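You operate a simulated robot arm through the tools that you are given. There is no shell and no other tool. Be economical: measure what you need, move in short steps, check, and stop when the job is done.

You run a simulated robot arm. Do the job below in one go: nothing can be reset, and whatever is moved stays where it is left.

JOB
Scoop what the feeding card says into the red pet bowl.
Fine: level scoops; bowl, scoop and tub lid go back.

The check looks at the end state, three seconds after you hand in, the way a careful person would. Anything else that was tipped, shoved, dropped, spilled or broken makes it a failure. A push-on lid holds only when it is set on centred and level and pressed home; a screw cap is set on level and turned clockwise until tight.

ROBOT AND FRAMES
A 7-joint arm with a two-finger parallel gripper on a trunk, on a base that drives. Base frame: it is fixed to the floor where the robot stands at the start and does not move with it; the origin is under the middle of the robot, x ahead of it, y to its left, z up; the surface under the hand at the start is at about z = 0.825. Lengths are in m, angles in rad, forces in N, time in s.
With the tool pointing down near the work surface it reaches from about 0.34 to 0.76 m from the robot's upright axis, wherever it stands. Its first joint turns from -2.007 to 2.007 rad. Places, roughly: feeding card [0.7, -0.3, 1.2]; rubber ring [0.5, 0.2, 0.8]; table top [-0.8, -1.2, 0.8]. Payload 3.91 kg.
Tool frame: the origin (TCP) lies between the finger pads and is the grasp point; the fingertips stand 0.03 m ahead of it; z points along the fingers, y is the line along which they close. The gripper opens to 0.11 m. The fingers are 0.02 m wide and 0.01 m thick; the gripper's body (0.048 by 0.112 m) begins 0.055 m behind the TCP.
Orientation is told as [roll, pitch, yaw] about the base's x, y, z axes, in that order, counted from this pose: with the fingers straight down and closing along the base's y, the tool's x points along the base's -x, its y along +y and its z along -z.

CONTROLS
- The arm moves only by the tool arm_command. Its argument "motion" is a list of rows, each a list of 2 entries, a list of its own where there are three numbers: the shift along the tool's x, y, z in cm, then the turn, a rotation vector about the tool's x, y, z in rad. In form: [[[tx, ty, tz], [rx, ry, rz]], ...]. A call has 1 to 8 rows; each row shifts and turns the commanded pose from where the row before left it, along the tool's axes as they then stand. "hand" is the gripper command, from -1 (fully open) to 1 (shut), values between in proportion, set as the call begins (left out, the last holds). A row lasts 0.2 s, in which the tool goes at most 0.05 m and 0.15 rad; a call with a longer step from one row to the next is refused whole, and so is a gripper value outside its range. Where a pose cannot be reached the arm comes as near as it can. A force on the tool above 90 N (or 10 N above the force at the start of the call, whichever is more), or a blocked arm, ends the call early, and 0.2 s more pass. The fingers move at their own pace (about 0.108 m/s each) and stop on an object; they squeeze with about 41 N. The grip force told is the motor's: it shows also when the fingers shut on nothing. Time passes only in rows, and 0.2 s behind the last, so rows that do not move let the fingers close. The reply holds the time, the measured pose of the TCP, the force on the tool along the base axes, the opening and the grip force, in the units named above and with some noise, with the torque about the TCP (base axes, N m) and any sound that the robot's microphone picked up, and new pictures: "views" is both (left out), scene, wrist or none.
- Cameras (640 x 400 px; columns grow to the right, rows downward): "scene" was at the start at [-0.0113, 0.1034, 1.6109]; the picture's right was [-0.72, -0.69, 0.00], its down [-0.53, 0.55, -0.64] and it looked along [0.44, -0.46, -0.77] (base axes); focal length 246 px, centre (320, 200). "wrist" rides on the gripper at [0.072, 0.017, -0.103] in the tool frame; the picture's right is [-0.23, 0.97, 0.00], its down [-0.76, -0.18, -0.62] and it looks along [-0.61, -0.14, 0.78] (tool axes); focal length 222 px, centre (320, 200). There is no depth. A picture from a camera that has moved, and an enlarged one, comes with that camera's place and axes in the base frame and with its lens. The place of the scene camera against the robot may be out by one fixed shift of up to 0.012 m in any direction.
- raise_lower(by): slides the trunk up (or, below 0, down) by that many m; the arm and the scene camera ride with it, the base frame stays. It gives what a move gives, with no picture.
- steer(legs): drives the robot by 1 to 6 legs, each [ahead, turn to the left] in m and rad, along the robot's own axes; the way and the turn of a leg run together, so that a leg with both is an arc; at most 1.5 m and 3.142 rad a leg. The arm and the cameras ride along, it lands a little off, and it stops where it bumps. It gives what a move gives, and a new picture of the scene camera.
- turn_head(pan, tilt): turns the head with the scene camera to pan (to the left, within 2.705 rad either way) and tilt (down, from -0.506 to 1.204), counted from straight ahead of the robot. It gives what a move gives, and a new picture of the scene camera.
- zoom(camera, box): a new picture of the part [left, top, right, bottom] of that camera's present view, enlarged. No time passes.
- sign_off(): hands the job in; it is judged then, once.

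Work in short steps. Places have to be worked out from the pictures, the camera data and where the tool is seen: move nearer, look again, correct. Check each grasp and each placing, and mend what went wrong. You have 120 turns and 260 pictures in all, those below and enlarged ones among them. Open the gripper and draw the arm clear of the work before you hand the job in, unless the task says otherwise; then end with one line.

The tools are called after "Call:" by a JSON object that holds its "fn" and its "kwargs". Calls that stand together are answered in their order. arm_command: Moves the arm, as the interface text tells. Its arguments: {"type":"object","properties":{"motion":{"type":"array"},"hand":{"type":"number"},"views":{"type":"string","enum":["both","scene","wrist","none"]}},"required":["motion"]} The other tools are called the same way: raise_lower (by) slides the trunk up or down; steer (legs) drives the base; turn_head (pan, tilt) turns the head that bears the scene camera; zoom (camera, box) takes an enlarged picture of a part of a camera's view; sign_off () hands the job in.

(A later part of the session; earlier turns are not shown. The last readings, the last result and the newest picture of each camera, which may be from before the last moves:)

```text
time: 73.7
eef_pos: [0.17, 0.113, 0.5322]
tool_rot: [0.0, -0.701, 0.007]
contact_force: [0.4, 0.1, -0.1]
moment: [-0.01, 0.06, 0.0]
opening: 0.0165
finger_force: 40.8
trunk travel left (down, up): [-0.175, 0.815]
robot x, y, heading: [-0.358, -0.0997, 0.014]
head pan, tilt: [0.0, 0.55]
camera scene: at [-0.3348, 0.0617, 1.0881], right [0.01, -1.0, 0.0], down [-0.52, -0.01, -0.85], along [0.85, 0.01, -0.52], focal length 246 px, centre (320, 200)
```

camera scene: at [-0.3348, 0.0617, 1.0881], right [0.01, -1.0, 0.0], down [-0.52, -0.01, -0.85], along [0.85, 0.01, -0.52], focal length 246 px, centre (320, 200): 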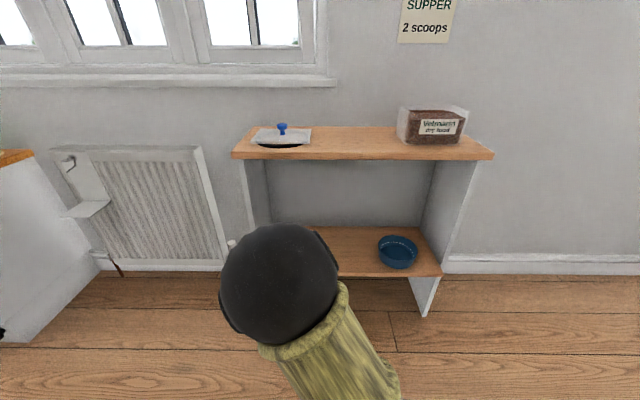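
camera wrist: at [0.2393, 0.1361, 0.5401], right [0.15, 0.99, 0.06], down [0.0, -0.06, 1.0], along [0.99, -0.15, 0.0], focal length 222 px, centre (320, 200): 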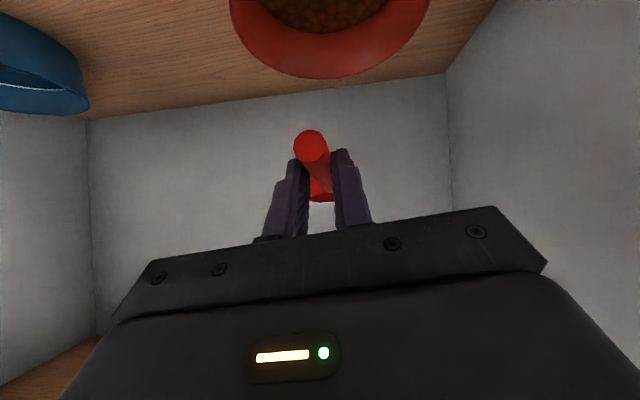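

Orientation restored. Raise the trunk, swing back in line with the tub.

Call:
{"fn": "raise_lower", "kwargs": {"by": 0.55}}

Call:
{"fn": "arm_command", "kwargs": {"motion": [[[-0.3, -4.7, 0.3], [0, 0, 0]], [[-0.3, -4.7, 0.3], [0, 0, 0]], [[-0.3, -4.7, 0.3], [0, 0, 0]], [[-0.3, -4.7, 0.3], [0, 0, 0]], [[-0.3, -4.7, 0.3], [0, 0, 0]], [[-0.3, -4.7, 0.3], [0, 0, 0]], [[-0.2, -4.7, 0.3], [0, 0, 0]], [[0, -4.7, 0], [0, 0, 0]]], "views": "none"}}

Call:
{"fn": "arm_command", "kwargs": {"motion": [[[0, -2.2, 0], [0, 0, 0]]], "views": "none"}}

Call:
{"fn": "turn_head", "kwargs": {"pan": -0.1, "tilt": 0.9}}

```text
refused: 0.55 is not a number from -0.4 to 0.4
```

```text
time: 75.5
eef_pos: [0.2017, -0.2593, 0.5285]
tool_rot: [0.001, -0.7, 0.01]
contact_force: [0.2, 0.8, -0.5]
moment: [-0.02, 0.04, -0.04]
opening: 0.0165
finger_force: 41.0
trunk travel left (down, up): [-0.175, 0.815]
robot x, y, heading: [-0.3573, -0.0971, 0.012]
head pan, tilt: [0.0, 0.55]
```

```text
time: 75.8
eef_pos: [0.2005, -0.2809, 0.5274]
tool_rot: [-0.001, -0.7, 0.012]
contact_force: [-0.1, -0.1, -1.4]
moment: [-0.01, 0.07, 0.0]
opening: 0.0165
finger_force: 41.1
trunk travel left (down, up): [-0.175, 0.815]
robot x, y, heading: [-0.3573, -0.1001, 0.009]
head pan, tilt: [0.0, 0.55]
```

```text
time: 76.7
eef_pos: [0.1994, -0.2816, 0.5275]
tool_rot: [-0.001, -0.7, 0.009]
contact_force: [0.6, 0.0, -0.5]
moment: [-0.02, 0.06, 0.02]
opening: 0.0167
finger_force: 41.4
trunk travel left (down, up): [-0.175, 0.815]
robot x, y, heading: [-0.3621, -0.0973, 0.013]
head pan, tilt: [-0.099, 0.901]
camera scene: at [-0.3497, 0.054, 1.0589], right [-0.09, -1.0, 0.0], down [-0.78, 0.07, -0.62], along [0.62, -0.06, -0.78], focal length 246 px, centre (320, 200)
```

scene: 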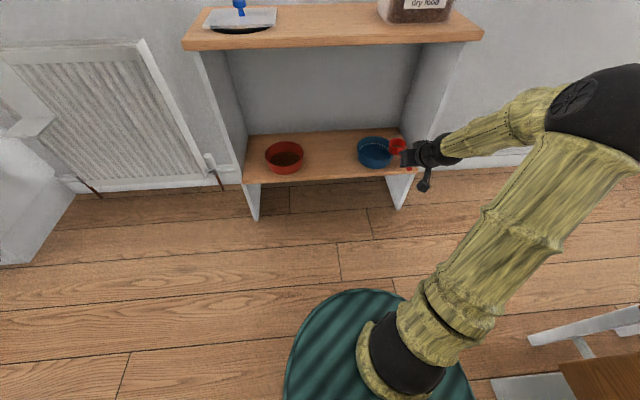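

The raise was refused (0.4 max), so the swing happened low—no contact. The cup tip is too close to the bench edge for raising, so I back it off 4 cm first and check the cup and bowl.

Call:
{"fn": "arm_command", "kwargs": {"motion": [[[3.06, -0.4, -2.58], [0, 0, 0]]], "views": "none"}}

Call:
{"fn": "zoom", "kwargs": {"camera": "scene", "box": [250, 110, 430, 200]}}

```text
time: 77.1
eef_pos: [0.1603, -0.2887, 0.5288]
tool_rot: [0.002, -0.701, 0.008]
contact_force: [0.0, 0.2, -1.3]
moment: [0.01, 0.07, 0.0]
opening: 0.0163
finger_force: 41.2
trunk travel left (down, up): [-0.175, 0.815]
robot x, y, heading: [-0.3599, -0.0951, 0.012]
head pan, tilt: [-0.099, 0.901]
```

```text
3.56 times, centred on (340, 155) of scene
camera zoom: at [-0.3495, 0.054, 1.0588], right [-0.09, -1.0, 0.0], down [-0.78, 0.07, -0.62], along [0.62, -0.06, -0.78], focal length 876 px, centre (249, 360)
```

zoom: 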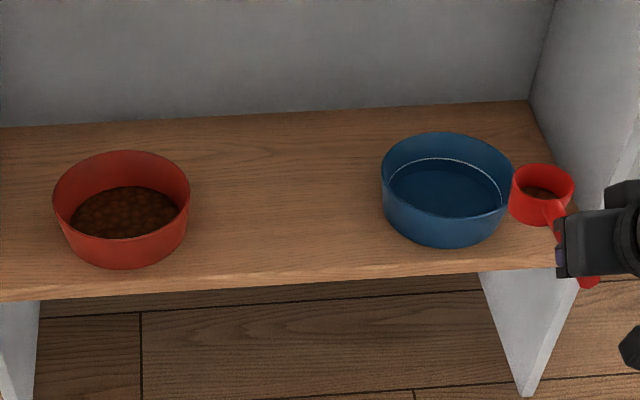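

Call:
{"fn": "zoom", "kwargs": {"camera": "scene", "box": [385, 150, 417, 180]}}

```text
13.33 times, centred on (401, 165) of scene
camera zoom: at [-0.3495, 0.054, 1.0588], right [-0.09, -1.0, 0.0], down [-0.78, 0.07, -0.62], along [0.62, -0.06, -0.78], focal length 3284 px, centre (-760, 667)
```

zoom: 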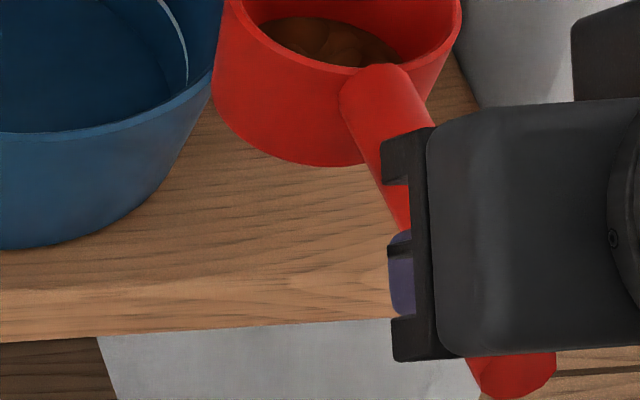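

About a third of the scoop is still in the cup, so I must tip further. Lowering the trunk gives the wrist room to point upward: I swing back to the bowl while raising the arm, then lower the trunk.

Call:
{"fn": "arm_command", "kwargs": {"motion": [[[-1.1, 4.4, -1.3], [0, 0, 0]], [[-1.1, 4.4, -1.3], [0, 0, 0]], [[-1.1, 4.4, -1.3], [0, 0, 0]], [[-1.1, 4.4, -1.3], [0, 0, 0]], [[-1.1, 4.4, -1.3], [0, 0, 0]], [[-1.1, 4.4, -1.3], [0, 0, 0]], [[-1.1, 4.4, -1.3], [0, 0, 0]], [[-1.1, 4.4, -1.3], [0, 0, 0]]], "views": "none"}}

Call:
{"fn": "arm_command", "kwargs": {"motion": [[[0, 4.2, 0], [0, 0, 0]], [[0, 2.5, 0], [0, 0, 0]]], "views": "none"}}

Call:
{"fn": "raise_lower", "kwargs": {"by": -0.17}}

Call:
{"fn": "turn_head", "kwargs": {"pan": 0.0, "tilt": 0.5}}

```text
time: 78.9
eef_pos: [0.1603, 0.0637, 0.6644]
tool_rot: [-0.001, -0.7, 0.002]
contact_force: [-2.6, 7.0, -0.1]
moment: [-0.38, -0.07, -0.24]
opening: 0.0167
finger_force: 40.8
trunk travel left (down, up): [-0.175, 0.815]
robot x, y, heading: [-0.3551, -0.0961, 0.011]
head pan, tilt: [-0.099, 0.901]
```

```text
time: 79.5
eef_pos: [0.1579, 0.1312, 0.6649]
tool_rot: [0.0, -0.701, 0.008]
contact_force: [-0.1, 0.3, -0.9]
moment: [-0.01, 0.06, -0.03]
opening: 0.0164
finger_force: 41.5
trunk travel left (down, up): [-0.175, 0.815]
robot x, y, heading: [-0.3599, -0.0977, 0.006]
head pan, tilt: [-0.099, 0.901]
```

```text
time: 81.4
eef_pos: [0.1602, 0.1315, 0.4967]
tool_rot: [-0.001, -0.7, 0.009]
contact_force: [1.2, 1.2, -0.6]
moment: [0.02, 0.05, 0.02]
opening: 0.0162
finger_force: 41.2
trunk travel left (down, up): [-0.005, 0.985]
robot x, y, heading: [-0.3571, -0.0989, 0.01]
head pan, tilt: [-0.099, 0.901]
```

```text
time: 82.3
eef_pos: [0.1584, 0.133, 0.4956]
tool_rot: [0.001, -0.699, 0.009]
contact_force: [0.3, 0.8, -0.5]
moment: [0.0, 0.03, 0.02]
opening: 0.0164
finger_force: 40.9
trunk travel left (down, up): [-0.005, 0.985]
robot x, y, heading: [-0.3606, -0.096, 0.006]
head pan, tilt: [0.0, 0.499]
camera scene: at [-0.334, 0.0617, 0.9226], right [0.01, -1.0, 0.0], down [-0.48, -0.01, -0.88], along [0.88, 0.01, -0.48], focal length 246 px, centre (320, 200)
```

scene: 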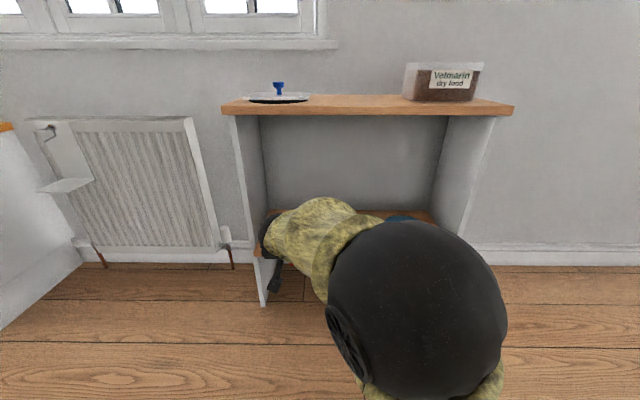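

Call:
{"fn": "arm_command", "kwargs": {"motion": [[[-2.85, 0, 2.4], [0, 0, 0]], [[-2.85, 0, 2.4], [0, 0, 0]], [[-2.85, 0, 2.4], [0, 0, 0]], [[-2.85, 0, 2.4], [0, 0, 0]], [[-2.85, 0, 2.4], [0, 0, 0]], [[1.6, 0, 1.9], [0, 0, 0]], [[1.6, 0, 1.9], [0, 0, 0]]]}}

```text
time: 83.9
eef_pos: [0.3454, 0.1351, 0.446]
tool_rot: [0.0, -0.699, 0.008]
contact_force: [0.1, 1.0, -0.7]
moment: [0.0, 0.07, 0.02]
opening: 0.0167
finger_force: 40.6
trunk travel left (down, up): [-0.005, 0.985]
robot x, y, heading: [-0.3609, -0.0999, 0.011]
head pan, tilt: [0.0, 0.499]
camera scene: at [-0.334, 0.0617, 0.9227], right [0.01, -1.0, 0.0], down [-0.48, -0.01, -0.88], along [0.88, 0.01, -0.48], focal length 246 px, centre (320, 200)
camera wrist: at [0.2228, 0.1511, 0.4792], right [0.16, 0.98, 0.15], down [0.18, -0.18, 0.97], along [0.97, -0.13, -0.21], focal length 222 px, centre (320, 200)
```

scene: 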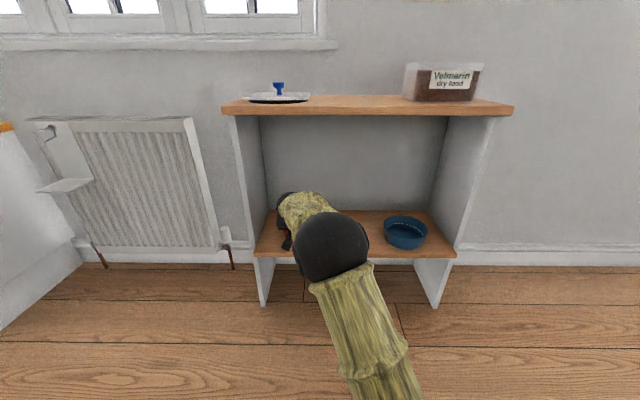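
wrist: 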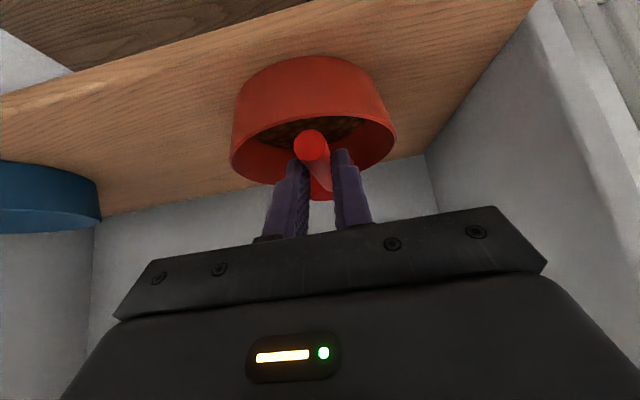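

Centred over the bowl. Roll 9 steps, then check.

Call:
{"fn": "arm_command", "kwargs": {"motion": [[[0, 0, 0], [-0.107, 0, 0.09]], [[0, 0, 0], [-0.107, 0, 0.09]], [[0, 0, 0], [-0.107, 0, 0.09]], [[0, 0, 0], [-0.107, 0, 0.09]], [[0, 0, 0], [-0.107, 0, 0.09]], [[0, 0, 0], [-0.107, 0, 0.09]], [[0, 0, 0], [-0.107, 0, 0.09]], [[0, 0, 0], [-0.107, 0, 0.09]]], "views": "none"}}

Call:
{"fn": "arm_command", "kwargs": {"motion": [[[0, 0, 0], [-0.107, 0, 0.09]], [[0, 0, 0], [-0.107, 0, 0.09]], [[0, 0, 0], [-0.107, 0, 0.09]], [[0, 0, 0], [-0.107, 0, 0.09]]], "views": "scene"}}

Call:
{"fn": "zoom", "kwargs": {"camera": "scene", "box": [250, 170, 450, 290]}}

```text
time: 85.7
eef_pos: [0.3461, 0.1348, 0.4466]
tool_rot: [1.219, -0.284, -0.64]
contact_force: [0.8, -0.3, 0.1]
moment: [-0.08, 0.08, 0.01]
opening: 0.0166
finger_force: 41.0
trunk travel left (down, up): [-0.005, 0.985]
robot x, y, heading: [-0.3573, -0.1003, 0.011]
head pan, tilt: [0.0, 0.499]
```

```text
time: 86.7
eef_pos: [0.3447, 0.1346, 0.446]
tool_rot: [1.657, 0.07, -0.688]
contact_force: [-0.4, -0.5, 0.1]
moment: [-0.05, 0.07, 0.01]
opening: 0.0164
finger_force: 40.7
trunk travel left (down, up): [-0.005, 0.985]
robot x, y, heading: [-0.3588, -0.0976, 0.011]
head pan, tilt: [0.0, 0.499]
camera scene: at [-0.3341, 0.0617, 0.9228], right [0.01, -1.0, 0.0], down [-0.48, -0.01, -0.88], along [0.88, 0.01, -0.48], focal length 246 px, centre (320, 200)
```

scene: 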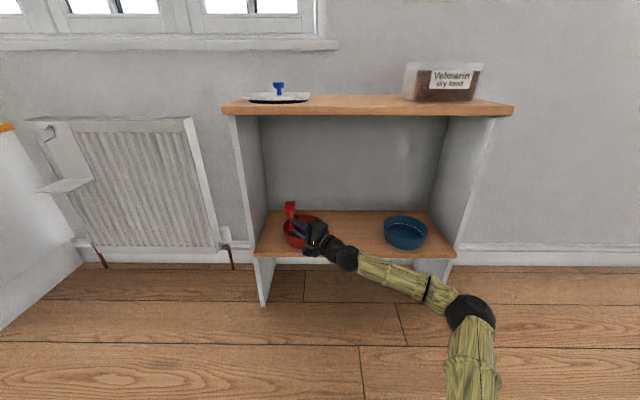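

```text
3.20 times, centred on (350, 230) of scene
camera zoom: at [-0.3341, 0.0617, 0.9228], right [0.01, -1.0, 0.0], down [-0.48, -0.01, -0.88], along [0.88, 0.01, -0.48], focal length 788 px, centre (224, 104)
```

zoom: 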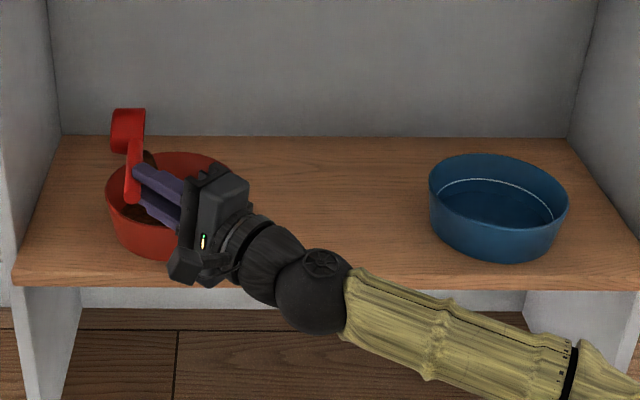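

It tracks well now at 96°. Continue to ~135°.

Call:
{"fn": "arm_command", "kwargs": {"motion": [[[0, 0, 0], [-0.107, 0, 0.09]], [[0, 0, 0], [-0.107, 0, 0.09]], [[0, 0, 0], [-0.107, 0, 0.09]], [[0, 0, 0], [-0.107, 0, 0.09]], [[0, 0, 0], [-0.107, 0, 0.09]], [[0, 0, 0], [0, 0, 0]], [[0, 0, 0], [0, 0, 0]]], "views": "scene"}}

Call:
{"fn": "zoom", "kwargs": {"camera": "scene", "box": [250, 170, 450, 290]}}

```text
time: 87.8
eef_pos: [0.3322, 0.1339, 0.5499]
tool_rot: [2.208, 0.237, -0.547]
contact_force: [0.1, -0.1, 0.2]
moment: [-0.06, 0.02, -0.06]
opening: 0.0165
finger_force: 41.0
trunk travel left (down, up): [-0.005, 0.985]
robot x, y, heading: [-0.3582, -0.0973, 0.014]
head pan, tilt: [0.0, 0.499]
stopped in row 5: the arm was blocked; the commanded pose is now the measured one
camera scene: at [-0.3339, 0.0617, 0.9227], right [0.01, -1.0, 0.0], down [-0.48, -0.01, -0.88], along [0.88, 0.01, -0.48], focal length 246 px, centre (320, 200)
```

scene: 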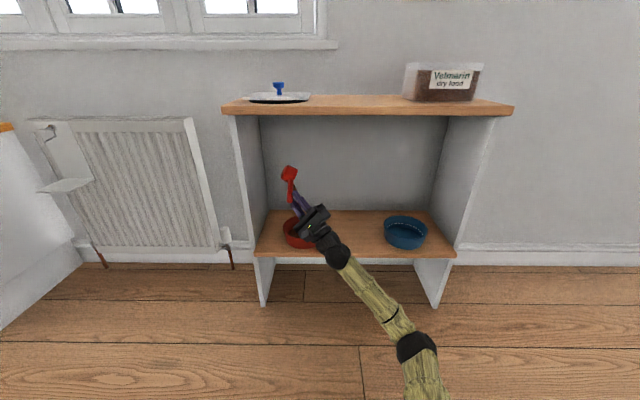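

```text
3.20 times, centred on (350, 230) of scene
camera zoom: at [-0.3339, 0.0617, 0.9227], right [0.01, -1.0, 0.0], down [-0.48, -0.01, -0.88], along [0.88, 0.01, -0.48], focal length 788 px, centre (224, 104)
```

zoom: 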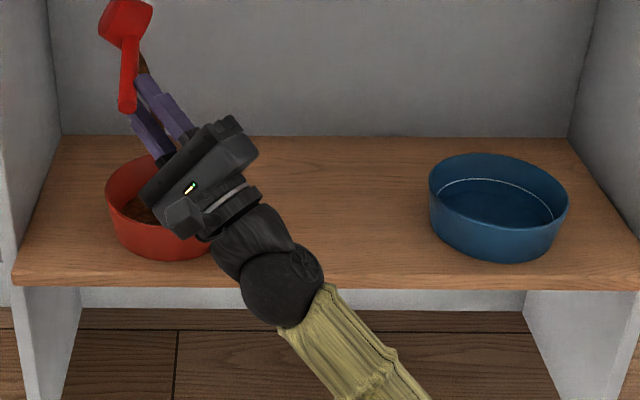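

Call:
{"fn": "arm_command", "kwargs": {"motion": [[[0, 0, 0], [0, 0, 0]], [[0, 0, 0], [0, 0, 0]], [[0, 0, 0], [0, 0, 0]]], "views": "none"}}

Call:
{"fn": "zoom", "kwargs": {"camera": "scene", "box": [250, 150, 350, 260]}}

```text
time: 88.6
eef_pos: [0.3332, 0.134, 0.5501]
tool_rot: [2.208, 0.236, -0.548]
contact_force: [-1.6, 0.4, -1.2]
moment: [0.0, 0.07, -0.03]
opening: 0.0167
finger_force: 41.2
trunk travel left (down, up): [-0.005, 0.985]
robot x, y, heading: [-0.3573, -0.096, 0.012]
head pan, tilt: [0.0, 0.499]
```

```text
3.64 times, centred on (300, 205) of scene
camera zoom: at [-0.3339, 0.0617, 0.9227], right [0.01, -1.0, 0.0], down [-0.48, -0.01, -0.88], along [0.88, 0.01, -0.48], focal length 896 px, centre (393, 182)
```

zoom: 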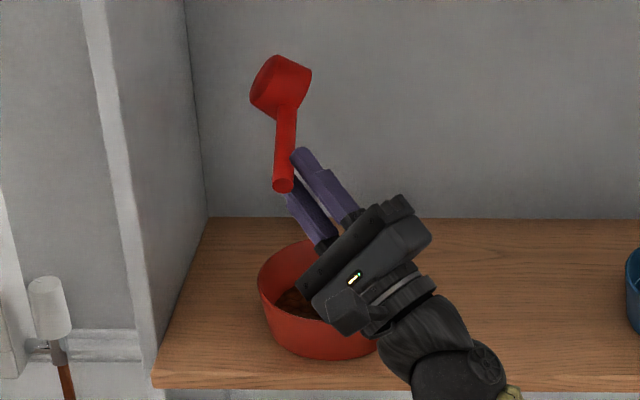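

No spill visible. Unroll again.

Call:
{"fn": "arm_command", "kwargs": {"motion": [[[0, 0, 0], [0.1125, 0, -0.0947]], [[0, 0, 0], [0.1125, 0, -0.0947]], [[0, 0, 0], [0.1125, 0, -0.0947]], [[0, 0, 0], [0.1125, 0, -0.0947]], [[0, 0, 0], [0.1125, 0, -0.0947]], [[0, 0, 0], [0.1125, 0, -0.0947]], [[0, 0, 0], [0.1125, 0, -0.0947]], [[0, 0, 0], [0.1125, 0, -0.0947]]], "views": "none"}}

Call:
{"fn": "arm_command", "kwargs": {"motion": [[[0, 0, 0], [0.1125, 0, -0.0947]], [[0, 0, 0], [0.1125, 0, -0.0947]], [[0, 0, 0], [0.1125, 0, -0.0947]], [[0, 0, 0], [0.1125, 0, -0.0947]], [[0, 0, 0], [0.1125, 0, -0.0947]], [[0, 0, 0], [0.1125, 0, -0.0947]], [[0, 0, 0], [0.1125, 0, -0.0947]]], "views": "scene"}}

```text
time: 90.4
eef_pos: [0.3324, 0.1335, 0.5512]
tool_rot: [1.278, -0.485, -0.672]
contact_force: [0.5, -0.4, -0.6]
moment: [0.01, 0.02, 0.0]
opening: 0.0168
finger_force: 41.1
trunk travel left (down, up): [-0.005, 0.985]
robot x, y, heading: [-0.3569, -0.0979, 0.011]
head pan, tilt: [0.0, 0.499]
```

```text
time: 92.0
eef_pos: [0.3314, 0.1342, 0.5513]
tool_rot: [0.017, -0.894, -0.003]
contact_force: [-0.3, -0.6, -0.8]
moment: [0.01, 0.09, 0.02]
opening: 0.0166
finger_force: 41.5
trunk travel left (down, up): [-0.005, 0.985]
robot x, y, heading: [-0.3603, -0.0947, 0.007]
head pan, tilt: [0.0, 0.499]
camera scene: at [-0.334, 0.0617, 0.9227], right [0.01, -1.0, 0.0], down [-0.48, -0.01, -0.88], along [0.88, 0.01, -0.48], focal length 246 px, centre (320, 200)
```

scene: 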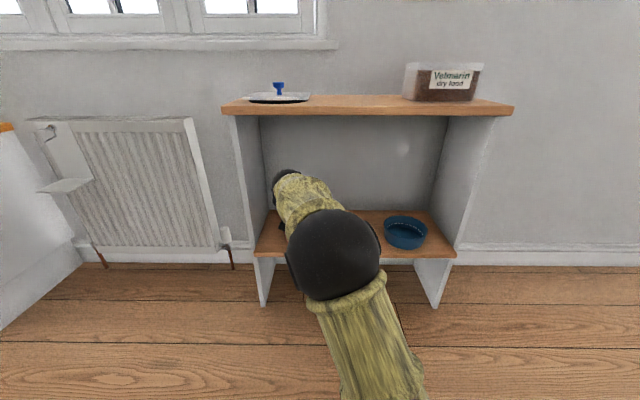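

Call:
{"fn": "arm_command", "kwargs": {"motion": [[[0, 0, 0], [0.004, 0.097, -0.004]], [[0, 0, 0], [0.004, 0.097, -0.004]], [[2.68, 0, -2.25], [0, 0, 0]], [[2.68, 0, -2.25], [0, 0, 0]], [[2.68, 0, -2.25], [0, 0, 0]], [[2.68, 0, -2.25], [0, 0, 0]], [[2.68, 0, -2.25], [0, 0, 0]]], "views": "none"}}

Call:
{"fn": "arm_command", "kwargs": {"motion": [[[0, -4.7, 0], [0, 0, 0]], [[0, -4.7, 0], [0, 0, 0]], [[0, -4.7, 0], [0, 0, 0]], [[0, -4.7, 0], [0, 0, 0]], [[0, -4.7, 0], [0, 0, 0]], [[0, -4.7, 0], [0, 0, 0]], [[0, -4.7, 0], [0, 0, 0]], [[0, -4.7, 0], [0, 0, 0]]], "views": "scene"}}

```text
time: 93.6
eef_pos: [0.1581, 0.1334, 0.5521]
tool_rot: [0.002, -0.696, 0.008]
contact_force: [-0.1, -0.1, -0.9]
moment: [-0.02, 0.04, 0.0]
opening: 0.0164
finger_force: 40.9
trunk travel left (down, up): [-0.005, 0.985]
robot x, y, heading: [-0.3563, -0.0988, 0.006]
head pan, tilt: [0.0, 0.499]
```

```text
time: 95.4
eef_pos: [0.1597, -0.2452, 0.5512]
tool_rot: [0.004, -0.698, 0.008]
contact_force: [0.6, -0.1, -0.6]
moment: [0.01, 0.02, -0.02]
opening: 0.0165
finger_force: 41.0
trunk travel left (down, up): [-0.005, 0.985]
robot x, y, heading: [-0.3594, -0.0969, 0.008]
head pan, tilt: [0.0, 0.499]
camera scene: at [-0.334, 0.0618, 0.9227], right [0.01, -1.0, 0.0], down [-0.48, -0.01, -0.88], along [0.88, 0.01, -0.48], focal length 246 px, centre (320, 200)
```

scene: 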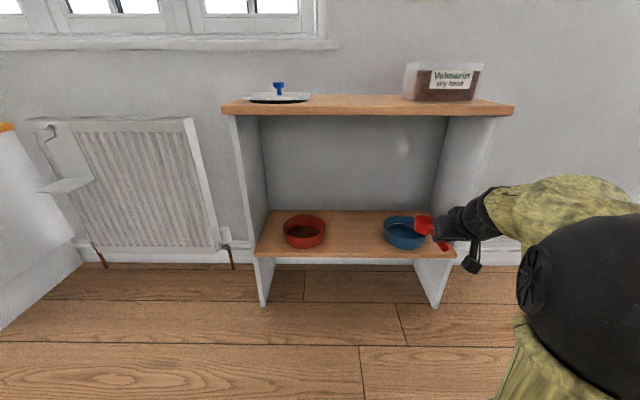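

Bowl in place, shelf clean. Raise the trunk in two steps, then look into the cup and the bowl.

Call:
{"fn": "raise_lower", "kwargs": {"by": 0.4}}

Call:
{"fn": "raise_lower", "kwargs": {"by": 0.32}}

Call:
{"fn": "turn_head", "kwargs": {"pan": -0.1, "tilt": 0.9}}

Call:
{"fn": "zoom", "kwargs": {"camera": "scene", "box": [260, 110, 420, 260]}}

```text
time: 99.2
eef_pos: [0.1603, -0.2451, 0.9513]
tool_rot: [0.002, -0.7, 0.01]
contact_force: [-0.2, -0.2, 0.1]
moment: [-0.01, 0.07, -0.02]
opening: 0.0166
finger_force: 41.7
trunk travel left (down, up): [-0.405, 0.585]
robot x, y, heading: [-0.3534, -0.1015, 0.011]
head pan, tilt: [0.0, 0.499]
```

```text
time: 102.4
eef_pos: [0.1599, -0.2446, 1.2715]
tool_rot: [0.0, -0.699, 0.008]
contact_force: [0.3, 0.2, -1.0]
moment: [-0.02, 0.05, -0.01]
opening: 0.0165
finger_force: 40.7
trunk travel left (down, up): [-0.725, 0.265]
robot x, y, heading: [-0.3576, -0.0986, 0.011]
head pan, tilt: [0.0, 0.499]
```

```text
time: 103.3
eef_pos: [0.1603, -0.2452, 1.271]
tool_rot: [0.003, -0.697, 0.007]
contact_force: [0.7, 0.4, -0.9]
moment: [0.03, 0.07, 0.01]
opening: 0.0165
finger_force: 40.9
trunk travel left (down, up): [-0.725, 0.265]
robot x, y, heading: [-0.3571, -0.1001, 0.012]
head pan, tilt: [-0.099, 0.901]
camera scene: at [-0.3496, 0.054, 1.6089], right [-0.09, -1.0, 0.0], down [-0.78, 0.07, -0.62], along [0.62, -0.06, -0.78], focal length 246 px, centre (320, 200)
```

scene: 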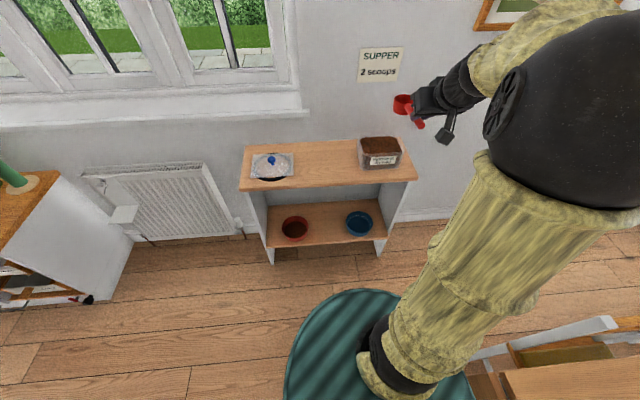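

```text
2.67 times, centred on (340, 185) of scene
camera zoom: at [-0.3496, 0.054, 1.6089], right [-0.09, -1.0, 0.0], down [-0.78, 0.07, -0.62], along [0.62, -0.06, -0.78], focal length 657 px, centre (267, 240)
```

zoom: 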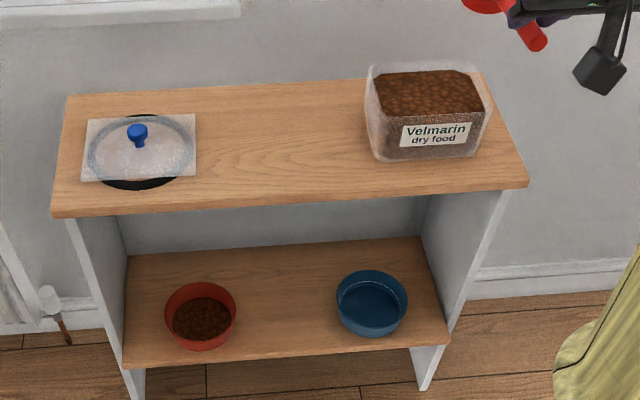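

Call:
{"fn": "zoom", "kwargs": {"camera": "scene", "box": [385, 88, 425, 120]}}

Call:
{"fn": "steer", "kwargs": {"legs": [[0.2, 0]]}}

```text
12.50 times, centred on (405, 104) of scene
camera zoom: at [-0.3496, 0.054, 1.6089], right [-0.09, -1.0, 0.0], down [-0.78, 0.07, -0.62], along [0.62, -0.06, -0.78], focal length 3079 px, centre (-742, 1400)
```

zoom: 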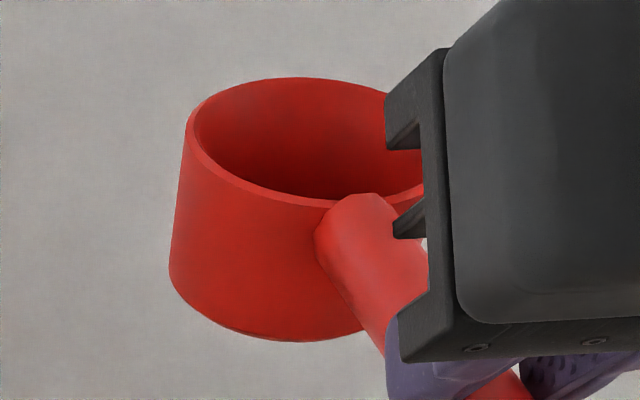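

```text
time: 105.0
eef_pos: [0.3582, -0.2431, 1.2706]
tool_rot: [0.005, -0.698, 0.008]
contact_force: [1.4, 0.1, -0.8]
moment: [-0.01, 0.03, 0.01]
opening: 0.0165
finger_force: 41.0
trunk travel left (down, up): [-0.725, 0.265]
robot x, y, heading: [-0.1595, -0.097, 0.009]
head pan, tilt: [-0.099, 0.901]
camera scene: at [-0.152, 0.0561, 1.6088], right [-0.09, -1.0, 0.0], down [-0.78, 0.07, -0.62], along [0.62, -0.06, -0.78], focal length 246 px, centre (320, 200)
```

scene: 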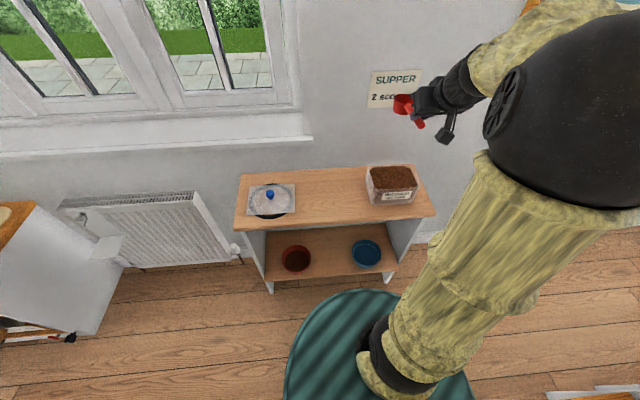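

The cup is empty: one full scoop is in the bowl. Back at the tub, I set up for the second scoop the same way.

Call:
{"fn": "arm_command", "kwargs": {"motion": [[[0.86, -0.94, 3.72], [0, 0, 0]], [[0.86, -0.94, 3.72], [0, 0, 0]], [[0.86, -0.94, 3.72], [0, 0, 0]], [[0.86, -0.94, 3.72], [0, 0, 0]], [[0.86, -0.94, 3.72], [0, 0, 0]]], "views": "none"}}

Call:
{"fn": "arm_command", "kwargs": {"motion": [[[0, 0, 0], [0, 0.1375, 0]], [[0, 0, 0], [0, 0.1375, 0]], [[0, 0, 0], [0, 0.1375, 0]], [[0, 0, 0], [0, 0.1375, 0]], [[0, 0, 0], [0, 0.1375, 0]], [[0, 0, 0], [0, 0.1375, 0]], [[0, 0, 0], [0, 0.1375, 0]], [[0, 0, 0], [0, 0.1375, 0]]]}}

Call:
{"fn": "zoom", "kwargs": {"camera": "scene", "box": [340, 130, 430, 220]}}

```text
time: 106.2
eef_pos: [0.4461, -0.2905, 1.0993]
tool_rot: [0.004, -0.699, 0.007]
contact_force: [0.1, -1.0, 0.3]
moment: [-0.01, 0.05, -0.05]
opening: 0.0163
finger_force: 41.5
trunk travel left (down, up): [-0.725, 0.265]
robot x, y, heading: [-0.163, -0.0952, 0.012]
head pan, tilt: [-0.099, 0.901]
```

```text
time: 108.0
eef_pos: [0.4444, -0.2891, 1.1002]
tool_rot: [0.0, 0.402, 0.007]
contact_force: [0.2, -0.1, -0.5]
moment: [0.0, 0.01, -0.01]
opening: 0.0164
finger_force: 40.9
trunk travel left (down, up): [-0.725, 0.265]
robot x, y, heading: [-0.1594, -0.0992, 0.011]
head pan, tilt: [-0.099, 0.901]
camera scene: at [-0.152, 0.0558, 1.6089], right [-0.09, -1.0, 0.0], down [-0.78, 0.07, -0.62], along [0.62, -0.06, -0.78], focal length 246 px, centre (320, 200)
camera wrist: at [0.4173, -0.2729, 1.225], right [0.2, 0.98, -0.09], down [0.95, -0.17, 0.27], along [0.25, -0.14, -0.96], focal length 222 px, centre (320, 200)
```

scene: 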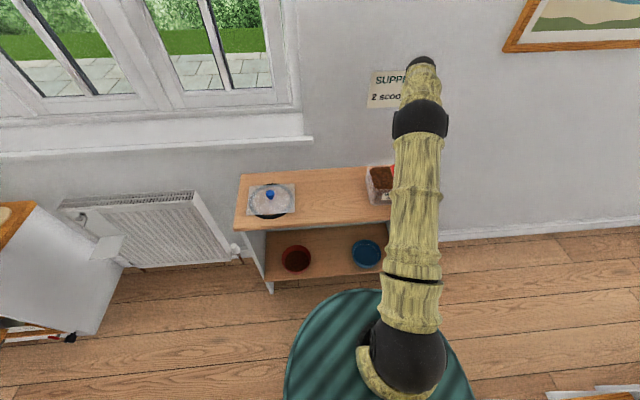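
wrist: 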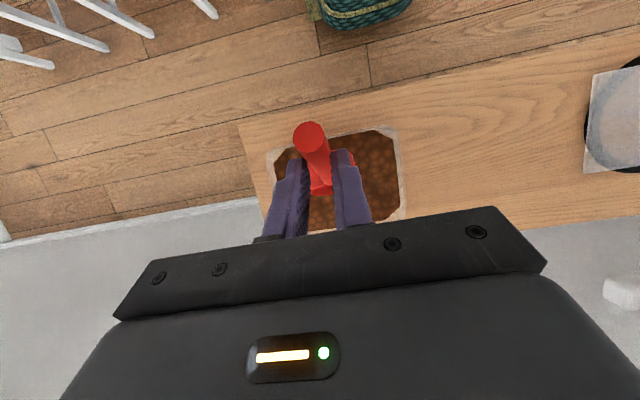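

```text
4.44 times, centred on (385, 175) of scene
camera zoom: at [-0.152, 0.0558, 1.6089], right [-0.09, -1.0, 0.0], down [-0.78, 0.07, -0.62], along [0.62, -0.06, -0.78], focal length 1095 px, centre (31, 311)
```

zoom: 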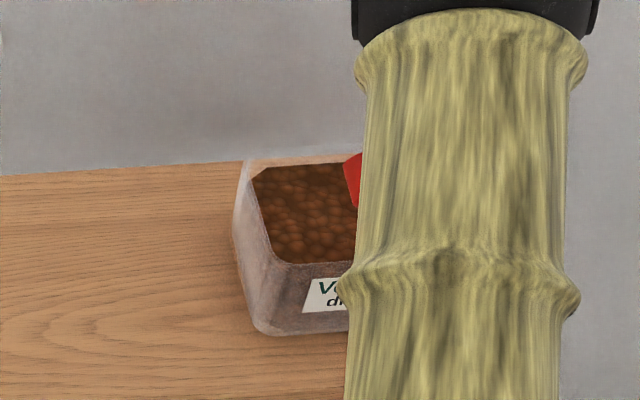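

The scoop seems to sit slightly differently in the grip (handle end appears shifted). I zoom to measure before plunging.

Call:
{"fn": "zoom", "kwargs": {"camera": "wrist", "box": [260, 100, 400, 240]}}

Call:
{"fn": "turn_head", "kwargs": {"pan": -0.7, "tilt": 0.75}}

```text
2.86 times, centred on (330, 170) of wrist
camera zoom: at [0.4173, -0.2729, 1.225], right [0.2, 0.98, -0.09], down [0.95, -0.17, 0.27], along [0.25, -0.14, -0.96], focal length 635 px, centre (291, 286)
```

zoom: 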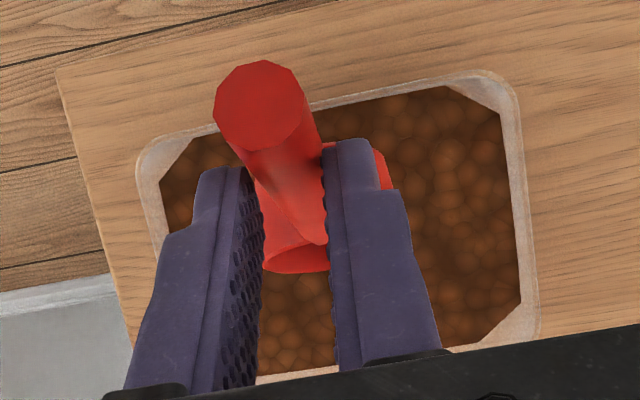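

```text
time: 109.0
eef_pos: [0.4444, -0.2896, 1.1016]
tool_rot: [0.002, 0.401, 0.008]
contact_force: [-1.0, -0.6, 0.0]
moment: [-0.02, -0.02, 0.0]
opening: 0.0167
finger_force: 41.2
trunk travel left (down, up): [-0.725, 0.265]
robot x, y, heading: [-0.1622, -0.0959, 0.015]
head pan, tilt: [-0.7, 0.75]
camera scene: at [-0.1643, 0.0101, 1.6207], right [-0.64, -0.77, 0.0], down [-0.53, 0.43, -0.73], along [0.56, -0.47, -0.68], focal length 246 px, centre (320, 200)
```

scene: 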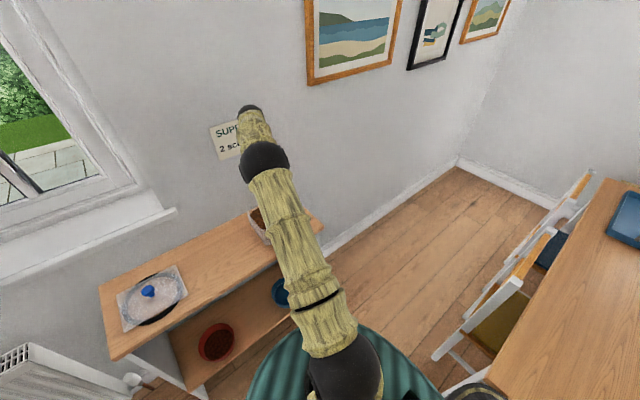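

The scoop has slid ~1–2 cm toward the fingertips; that grip is precarious. I'll level it, set it down on its bench spot and regrip deeper.

Call:
{"fn": "arm_command", "kwargs": {"motion": [[[0, 0, 0], [0, -0.1375, 0]], [[0, 0, 0], [0, -0.1375, 0]], [[0, 0, 0], [0, -0.1375, 0]], [[0, 0, 0], [0, -0.1375, 0]], [[0, 0, 0], [0, -0.1375, 0]], [[0, 0, 0], [0, -0.1375, 0]], [[0, 0, 0], [0, -0.1375, 0]], [[0, 0, 0], [0, -0.1375, 0]]], "views": "none"}}

Call:
{"fn": "arm_command", "kwargs": {"motion": [[[0.2, 4.4, 0], [0, 0, 0]], [[0.2, 4.4, 0], [0, 0, 0]], [[0.2, 4.4, 0], [0, 0, 0]], [[0.2, 4.4, 0], [0, 0, 0]], [[0.2, 4.3, 0], [0, 0, 0]]], "views": "wrist"}}

Call:
{"fn": "turn_head", "kwargs": {"pan": -0.1, "tilt": 0.9}}

Call:
{"fn": "zoom", "kwargs": {"camera": "scene", "box": [300, 110, 400, 210]}}

```text
time: 110.8
eef_pos: [0.4437, -0.2903, 1.1021]
tool_rot: [0.002, -0.701, 0.009]
contact_force: [-0.4, 0.1, -0.2]
moment: [0.04, 0.07, -0.01]
opening: 0.0166
finger_force: 41.2
trunk travel left (down, up): [-0.725, 0.265]
robot x, y, heading: [-0.1604, -0.097, 0.015]
head pan, tilt: [-0.7, 0.75]
```

```text
time: 112.0
eef_pos: [0.4336, -0.068, 1.0925]
tool_rot: [0.003, -0.698, 0.007]
contact_force: [0.0, -0.1, -0.8]
moment: [-0.03, 0.05, -0.03]
opening: 0.0165
finger_force: 41.0
trunk travel left (down, up): [-0.725, 0.265]
robot x, y, heading: [-0.1583, -0.0943, 0.012]
head pan, tilt: [-0.7, 0.75]
camera wrist: at [0.3104, -0.0514, 1.1264], right [0.17, 0.98, 0.15], down [0.18, -0.18, 0.97], along [0.97, -0.13, -0.21], focal length 222 px, centre (320, 200)
```

wrist: 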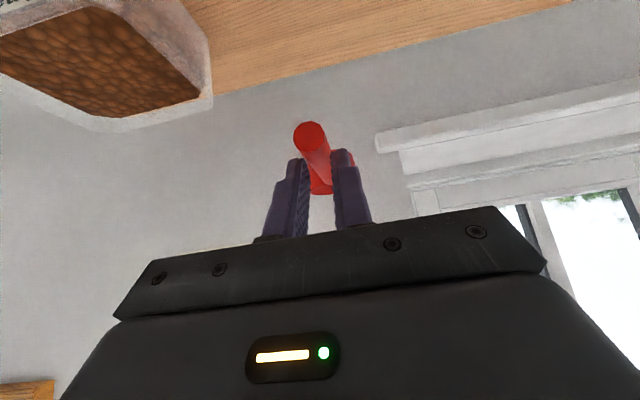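

```text
time: 113.0
eef_pos: [0.4336, -0.0677, 1.0935]
tool_rot: [0.003, -0.698, 0.008]
contact_force: [0.2, 0.0, -0.6]
moment: [0.0, 0.03, -0.03]
opening: 0.0163
finger_force: 40.5
trunk travel left (down, up): [-0.725, 0.265]
robot x, y, heading: [-0.162, -0.0992, 0.007]
head pan, tilt: [-0.099, 0.901]
camera scene: at [-0.1531, 0.0561, 1.6089], right [-0.09, -1.0, 0.0], down [-0.78, 0.07, -0.62], along [0.62, -0.06, -0.78], focal length 246 px, centre (320, 200)
```

scene: 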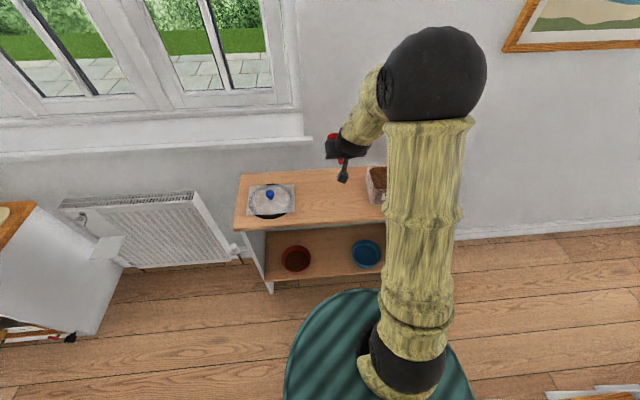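

```text
4.00 times, centred on (350, 160) of scene
camera zoom: at [-0.1531, 0.0561, 1.6089], right [-0.09, -1.0, 0.0], down [-0.78, 0.07, -0.62], along [0.62, -0.06, -0.78], focal length 985 px, centre (200, 360)
```

zoom: 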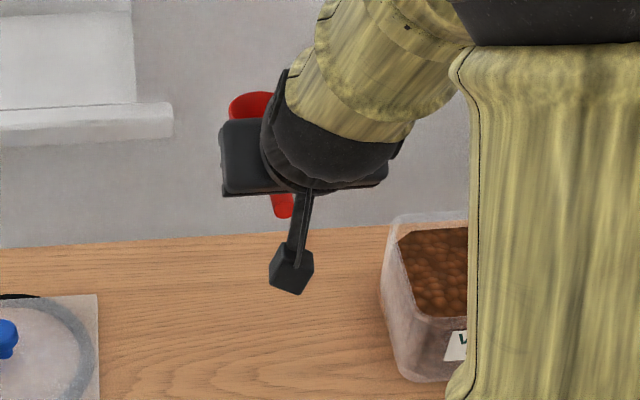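

Estimated slide ≈1.9 cm along the fingers. Lower it above its spot: TCP target ≈ (0.436, -0.0705, ~0.889) for touch-down.

Call:
{"fn": "arm_command", "kwargs": {"motion": [[[2.52, -0.06, 3.07], [0, 0, 0]], [[2.52, -0.06, 3.07], [0, 0, 0]], [[2.52, -0.06, 3.07], [0, 0, 0]], [[2.52, -0.06, 3.07], [0, 0, 0]], [[2.3, -0.06, 2.8], [0, 0, 0]]]}}

Call:
{"fn": "arm_command", "kwargs": {"motion": [[[0.19, 0, 0.23], [0, 0, 0]], [[0.19, 0, 0.23], [0, 0, 0]]], "views": "none"}}

Call:
{"fn": "arm_command", "kwargs": {"motion": [[[0.13, 0, 0.15], [0, 0, 0]]], "views": "wrist"}}

```text
time: 114.2
eef_pos: [0.4364, -0.0732, 0.8965]
tool_rot: [0.003, -0.699, 0.009]
contact_force: [-0.6, 0.6, -0.2]
moment: [-0.03, 0.04, 0.01]
opening: 0.0167
finger_force: 41.3
trunk travel left (down, up): [-0.725, 0.265]
robot x, y, heading: [-0.1611, -0.0958, 0.009]
head pan, tilt: [-0.099, 0.901]
camera scene: at [-0.1524, 0.0562, 1.6089], right [-0.09, -1.0, 0.0], down [-0.78, 0.07, -0.62], along [0.62, -0.06, -0.78], focal length 246 px, centre (320, 200)
camera wrist: at [0.3124, -0.0563, 0.9304], right [0.16, 0.98, 0.15], down [0.18, -0.18, 0.97], along [0.97, -0.13, -0.21], focal length 222 px, centre (320, 200)
```

scene: 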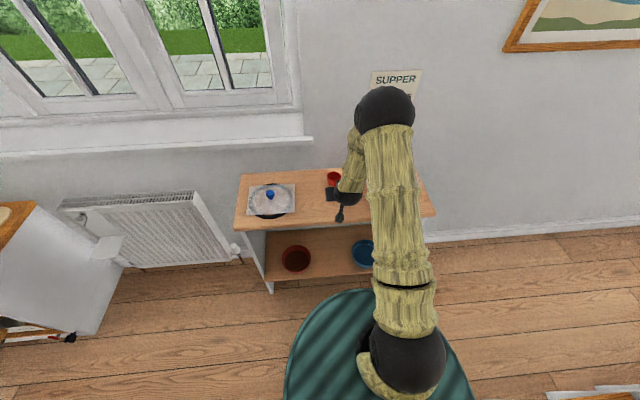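
wrist: 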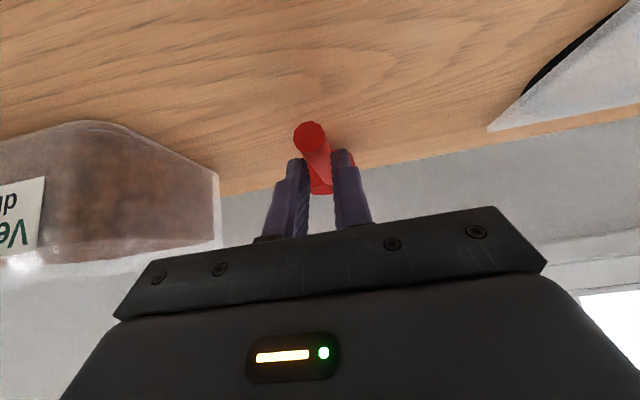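

```text
time: 114.8
eef_pos: [0.4351, -0.0736, 0.8921]
tool_rot: [0.001, -0.7, 0.008]
contact_force: [-0.6, 0.5, -0.7]
moment: [0.0, 0.06, -0.03]
opening: 0.0164
finger_force: 41.2
trunk travel left (down, up): [-0.725, 0.265]
robot x, y, heading: [-0.1605, -0.0934, 0.013]
head pan, tilt: [-0.099, 0.901]
```

```text
time: 115.2
eef_pos: [0.4358, -0.0722, 0.8908]
tool_rot: [0.003, -0.699, 0.009]
contact_force: [1.1, 0.4, 0.6]
moment: [0.0, -0.15, -0.02]
opening: 0.0165
finger_force: 40.8
trunk travel left (down, up): [-0.725, 0.265]
robot x, y, heading: [-0.1614, -0.0957, 0.009]
head pan, tilt: [-0.099, 0.901]
camera wrist: at [0.3125, -0.0562, 0.9241], right [0.16, 0.98, 0.15], down [0.18, -0.18, 0.97], along [0.97, -0.13, -0.21], focal length 222 px, centre (320, 200)
```

wrist: 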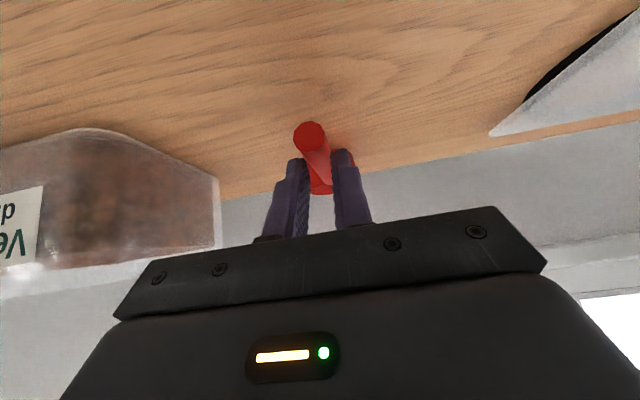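

Contact begins (moment change). One more millimetre, open, advance 3 cm along the fingers for a deep grip, and close.

Call:
{"fn": "arm_command", "kwargs": {"motion": [[[0.06, 0, 0.08], [0, 0, 0]]], "views": "none"}}

Call:
{"fn": "arm_command", "kwargs": {"motion": [[[0, 0, 0], [0, 0, 0]], [[0, 0, 0], [0, 0, 0]]], "hand": 0.0, "views": "wrist"}}

```text
time: 115.6
eef_pos: [0.4354, -0.0721, 0.8911]
tool_rot: [0.002, -0.701, 0.009]
contact_force: [-1.7, -0.4, 4.0]
moment: [0.03, -0.54, 0.0]
opening: 0.0165
finger_force: 40.6
trunk travel left (down, up): [-0.725, 0.265]
robot x, y, heading: [-0.1594, -0.0999, 0.011]
head pan, tilt: [-0.099, 0.901]
```

```text
time: 116.2
eef_pos: [0.436, -0.0719, 0.8899]
tool_rot: [0.001, -0.698, 0.009]
contact_force: [0.7, -0.8, 0.0]
moment: [-0.01, -0.02, 0.01]
opening: 0.0548
finger_force: 0.1
trunk travel left (down, up): [-0.725, 0.265]
robot x, y, heading: [-0.1611, -0.0953, 0.01]
head pan, tilt: [-0.099, 0.901]
camera wrist: at [0.3126, -0.0563, 0.923], right [0.16, 0.98, 0.15], down [0.18, -0.18, 0.97], along [0.97, -0.13, -0.21], focal length 222 px, centre (320, 200)
```

wrist: 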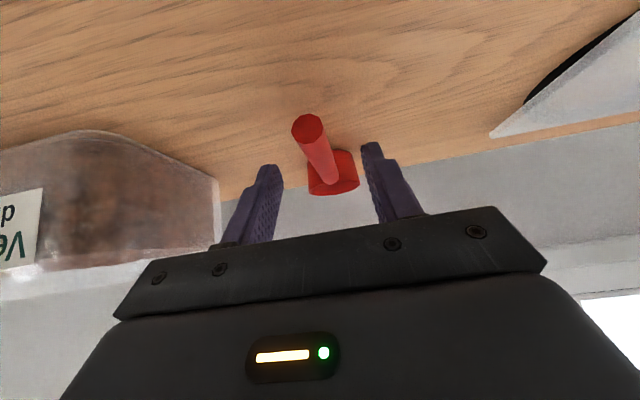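

Call:
{"fn": "arm_command", "kwargs": {"motion": [[[0, 0, 1.5], [0, 0, 0]], [[0, 0, 1.5], [0, 0, 0]]], "views": "wrist"}}

Call:
{"fn": "zoom", "kwargs": {"camera": "wrist", "box": [240, 100, 400, 240]}}

```text
time: 116.8
eef_pos: [0.4552, -0.0727, 0.868]
tool_rot: [0.003, -0.697, 0.008]
contact_force: [0.0, 0.3, 0.6]
moment: [0.01, 0.03, 0.0]
opening: 0.055
finger_force: 0.1
trunk travel left (down, up): [-0.725, 0.265]
robot x, y, heading: [-0.1625, -0.097, 0.01]
head pan, tilt: [-0.099, 0.901]
camera wrist: at [0.3316, -0.0567, 0.9007], right [0.16, 0.98, 0.15], down [0.18, -0.18, 0.97], along [0.97, -0.13, -0.21], focal length 222 px, centre (320, 200)
```

wrist: 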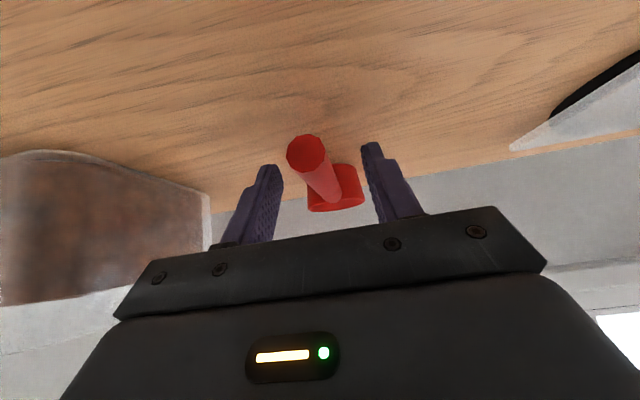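

```text
2.86 times, centred on (320, 170) of wrist
camera zoom: at [0.3316, -0.0567, 0.9007], right [0.16, 0.98, 0.15], down [0.18, -0.18, 0.97], along [0.97, -0.13, -0.21], focal length 635 px, centre (320, 286)
```

zoom: 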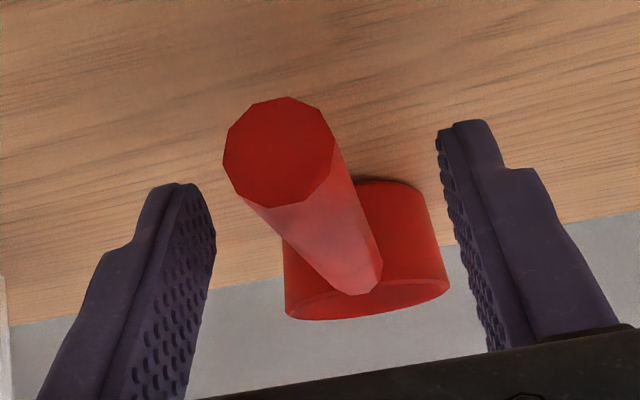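

Handle centre reads z≈0.861, so I advance 0.7 cm more (tips still ~8 mm above bench) and close.

Call:
{"fn": "arm_command", "kwargs": {"motion": [[[0, 0.1, 0.7], [0, 0, 0]]], "views": "none"}}

Call:
{"fn": "arm_command", "kwargs": {"motion": [[[0, 0, 0], [0, 0, 0]], [[0, 0, 0], [0, 0, 0]], [[0, 0, 0], [0, 0, 0]]], "hand": 1.0, "views": "wrist"}}

Call:
{"fn": "zoom", "kwargs": {"camera": "wrist", "box": [240, 100, 400, 240]}}

```text
time: 117.2
eef_pos: [0.459, -0.0722, 0.8633]
tool_rot: [0.003, -0.698, 0.01]
contact_force: [-0.3, -0.7, 0.8]
moment: [0.01, 0.0, -0.01]
opening: 0.0553
finger_force: 0.2
trunk travel left (down, up): [-0.725, 0.265]
robot x, y, heading: [-0.161, -0.0925, 0.007]
head pan, tilt: [-0.099, 0.901]
```

```text
time: 118.0
eef_pos: [0.4592, -0.0721, 0.8615]
tool_rot: [0.003, -0.697, 0.007]
contact_force: [0.8, -0.3, 0.6]
moment: [-0.01, -0.06, -0.04]
opening: 0.0167
finger_force: 41.1
trunk travel left (down, up): [-0.725, 0.265]
robot x, y, heading: [-0.1658, -0.0966, 0.01]
head pan, tilt: [-0.099, 0.901]
camera wrist: at [0.3359, -0.0555, 0.8956], right [0.16, 0.98, 0.15], down [0.18, -0.18, 0.97], along [0.97, -0.13, -0.21], focal length 222 px, centre (320, 200)
```

wrist: 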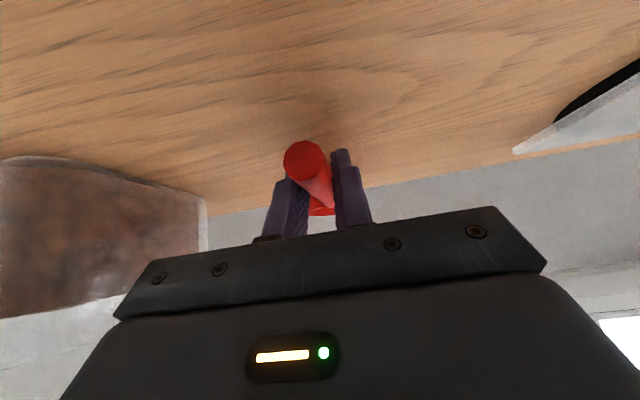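

```text
2.86 times, centred on (320, 170) of wrist
camera zoom: at [0.3359, -0.0555, 0.8956], right [0.16, 0.98, 0.15], down [0.18, -0.18, 0.97], along [0.97, -0.13, -0.21], focal length 635 px, centre (320, 286)
```

zoom: 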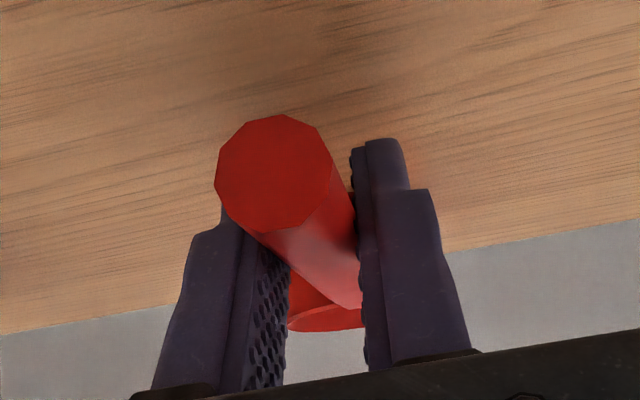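

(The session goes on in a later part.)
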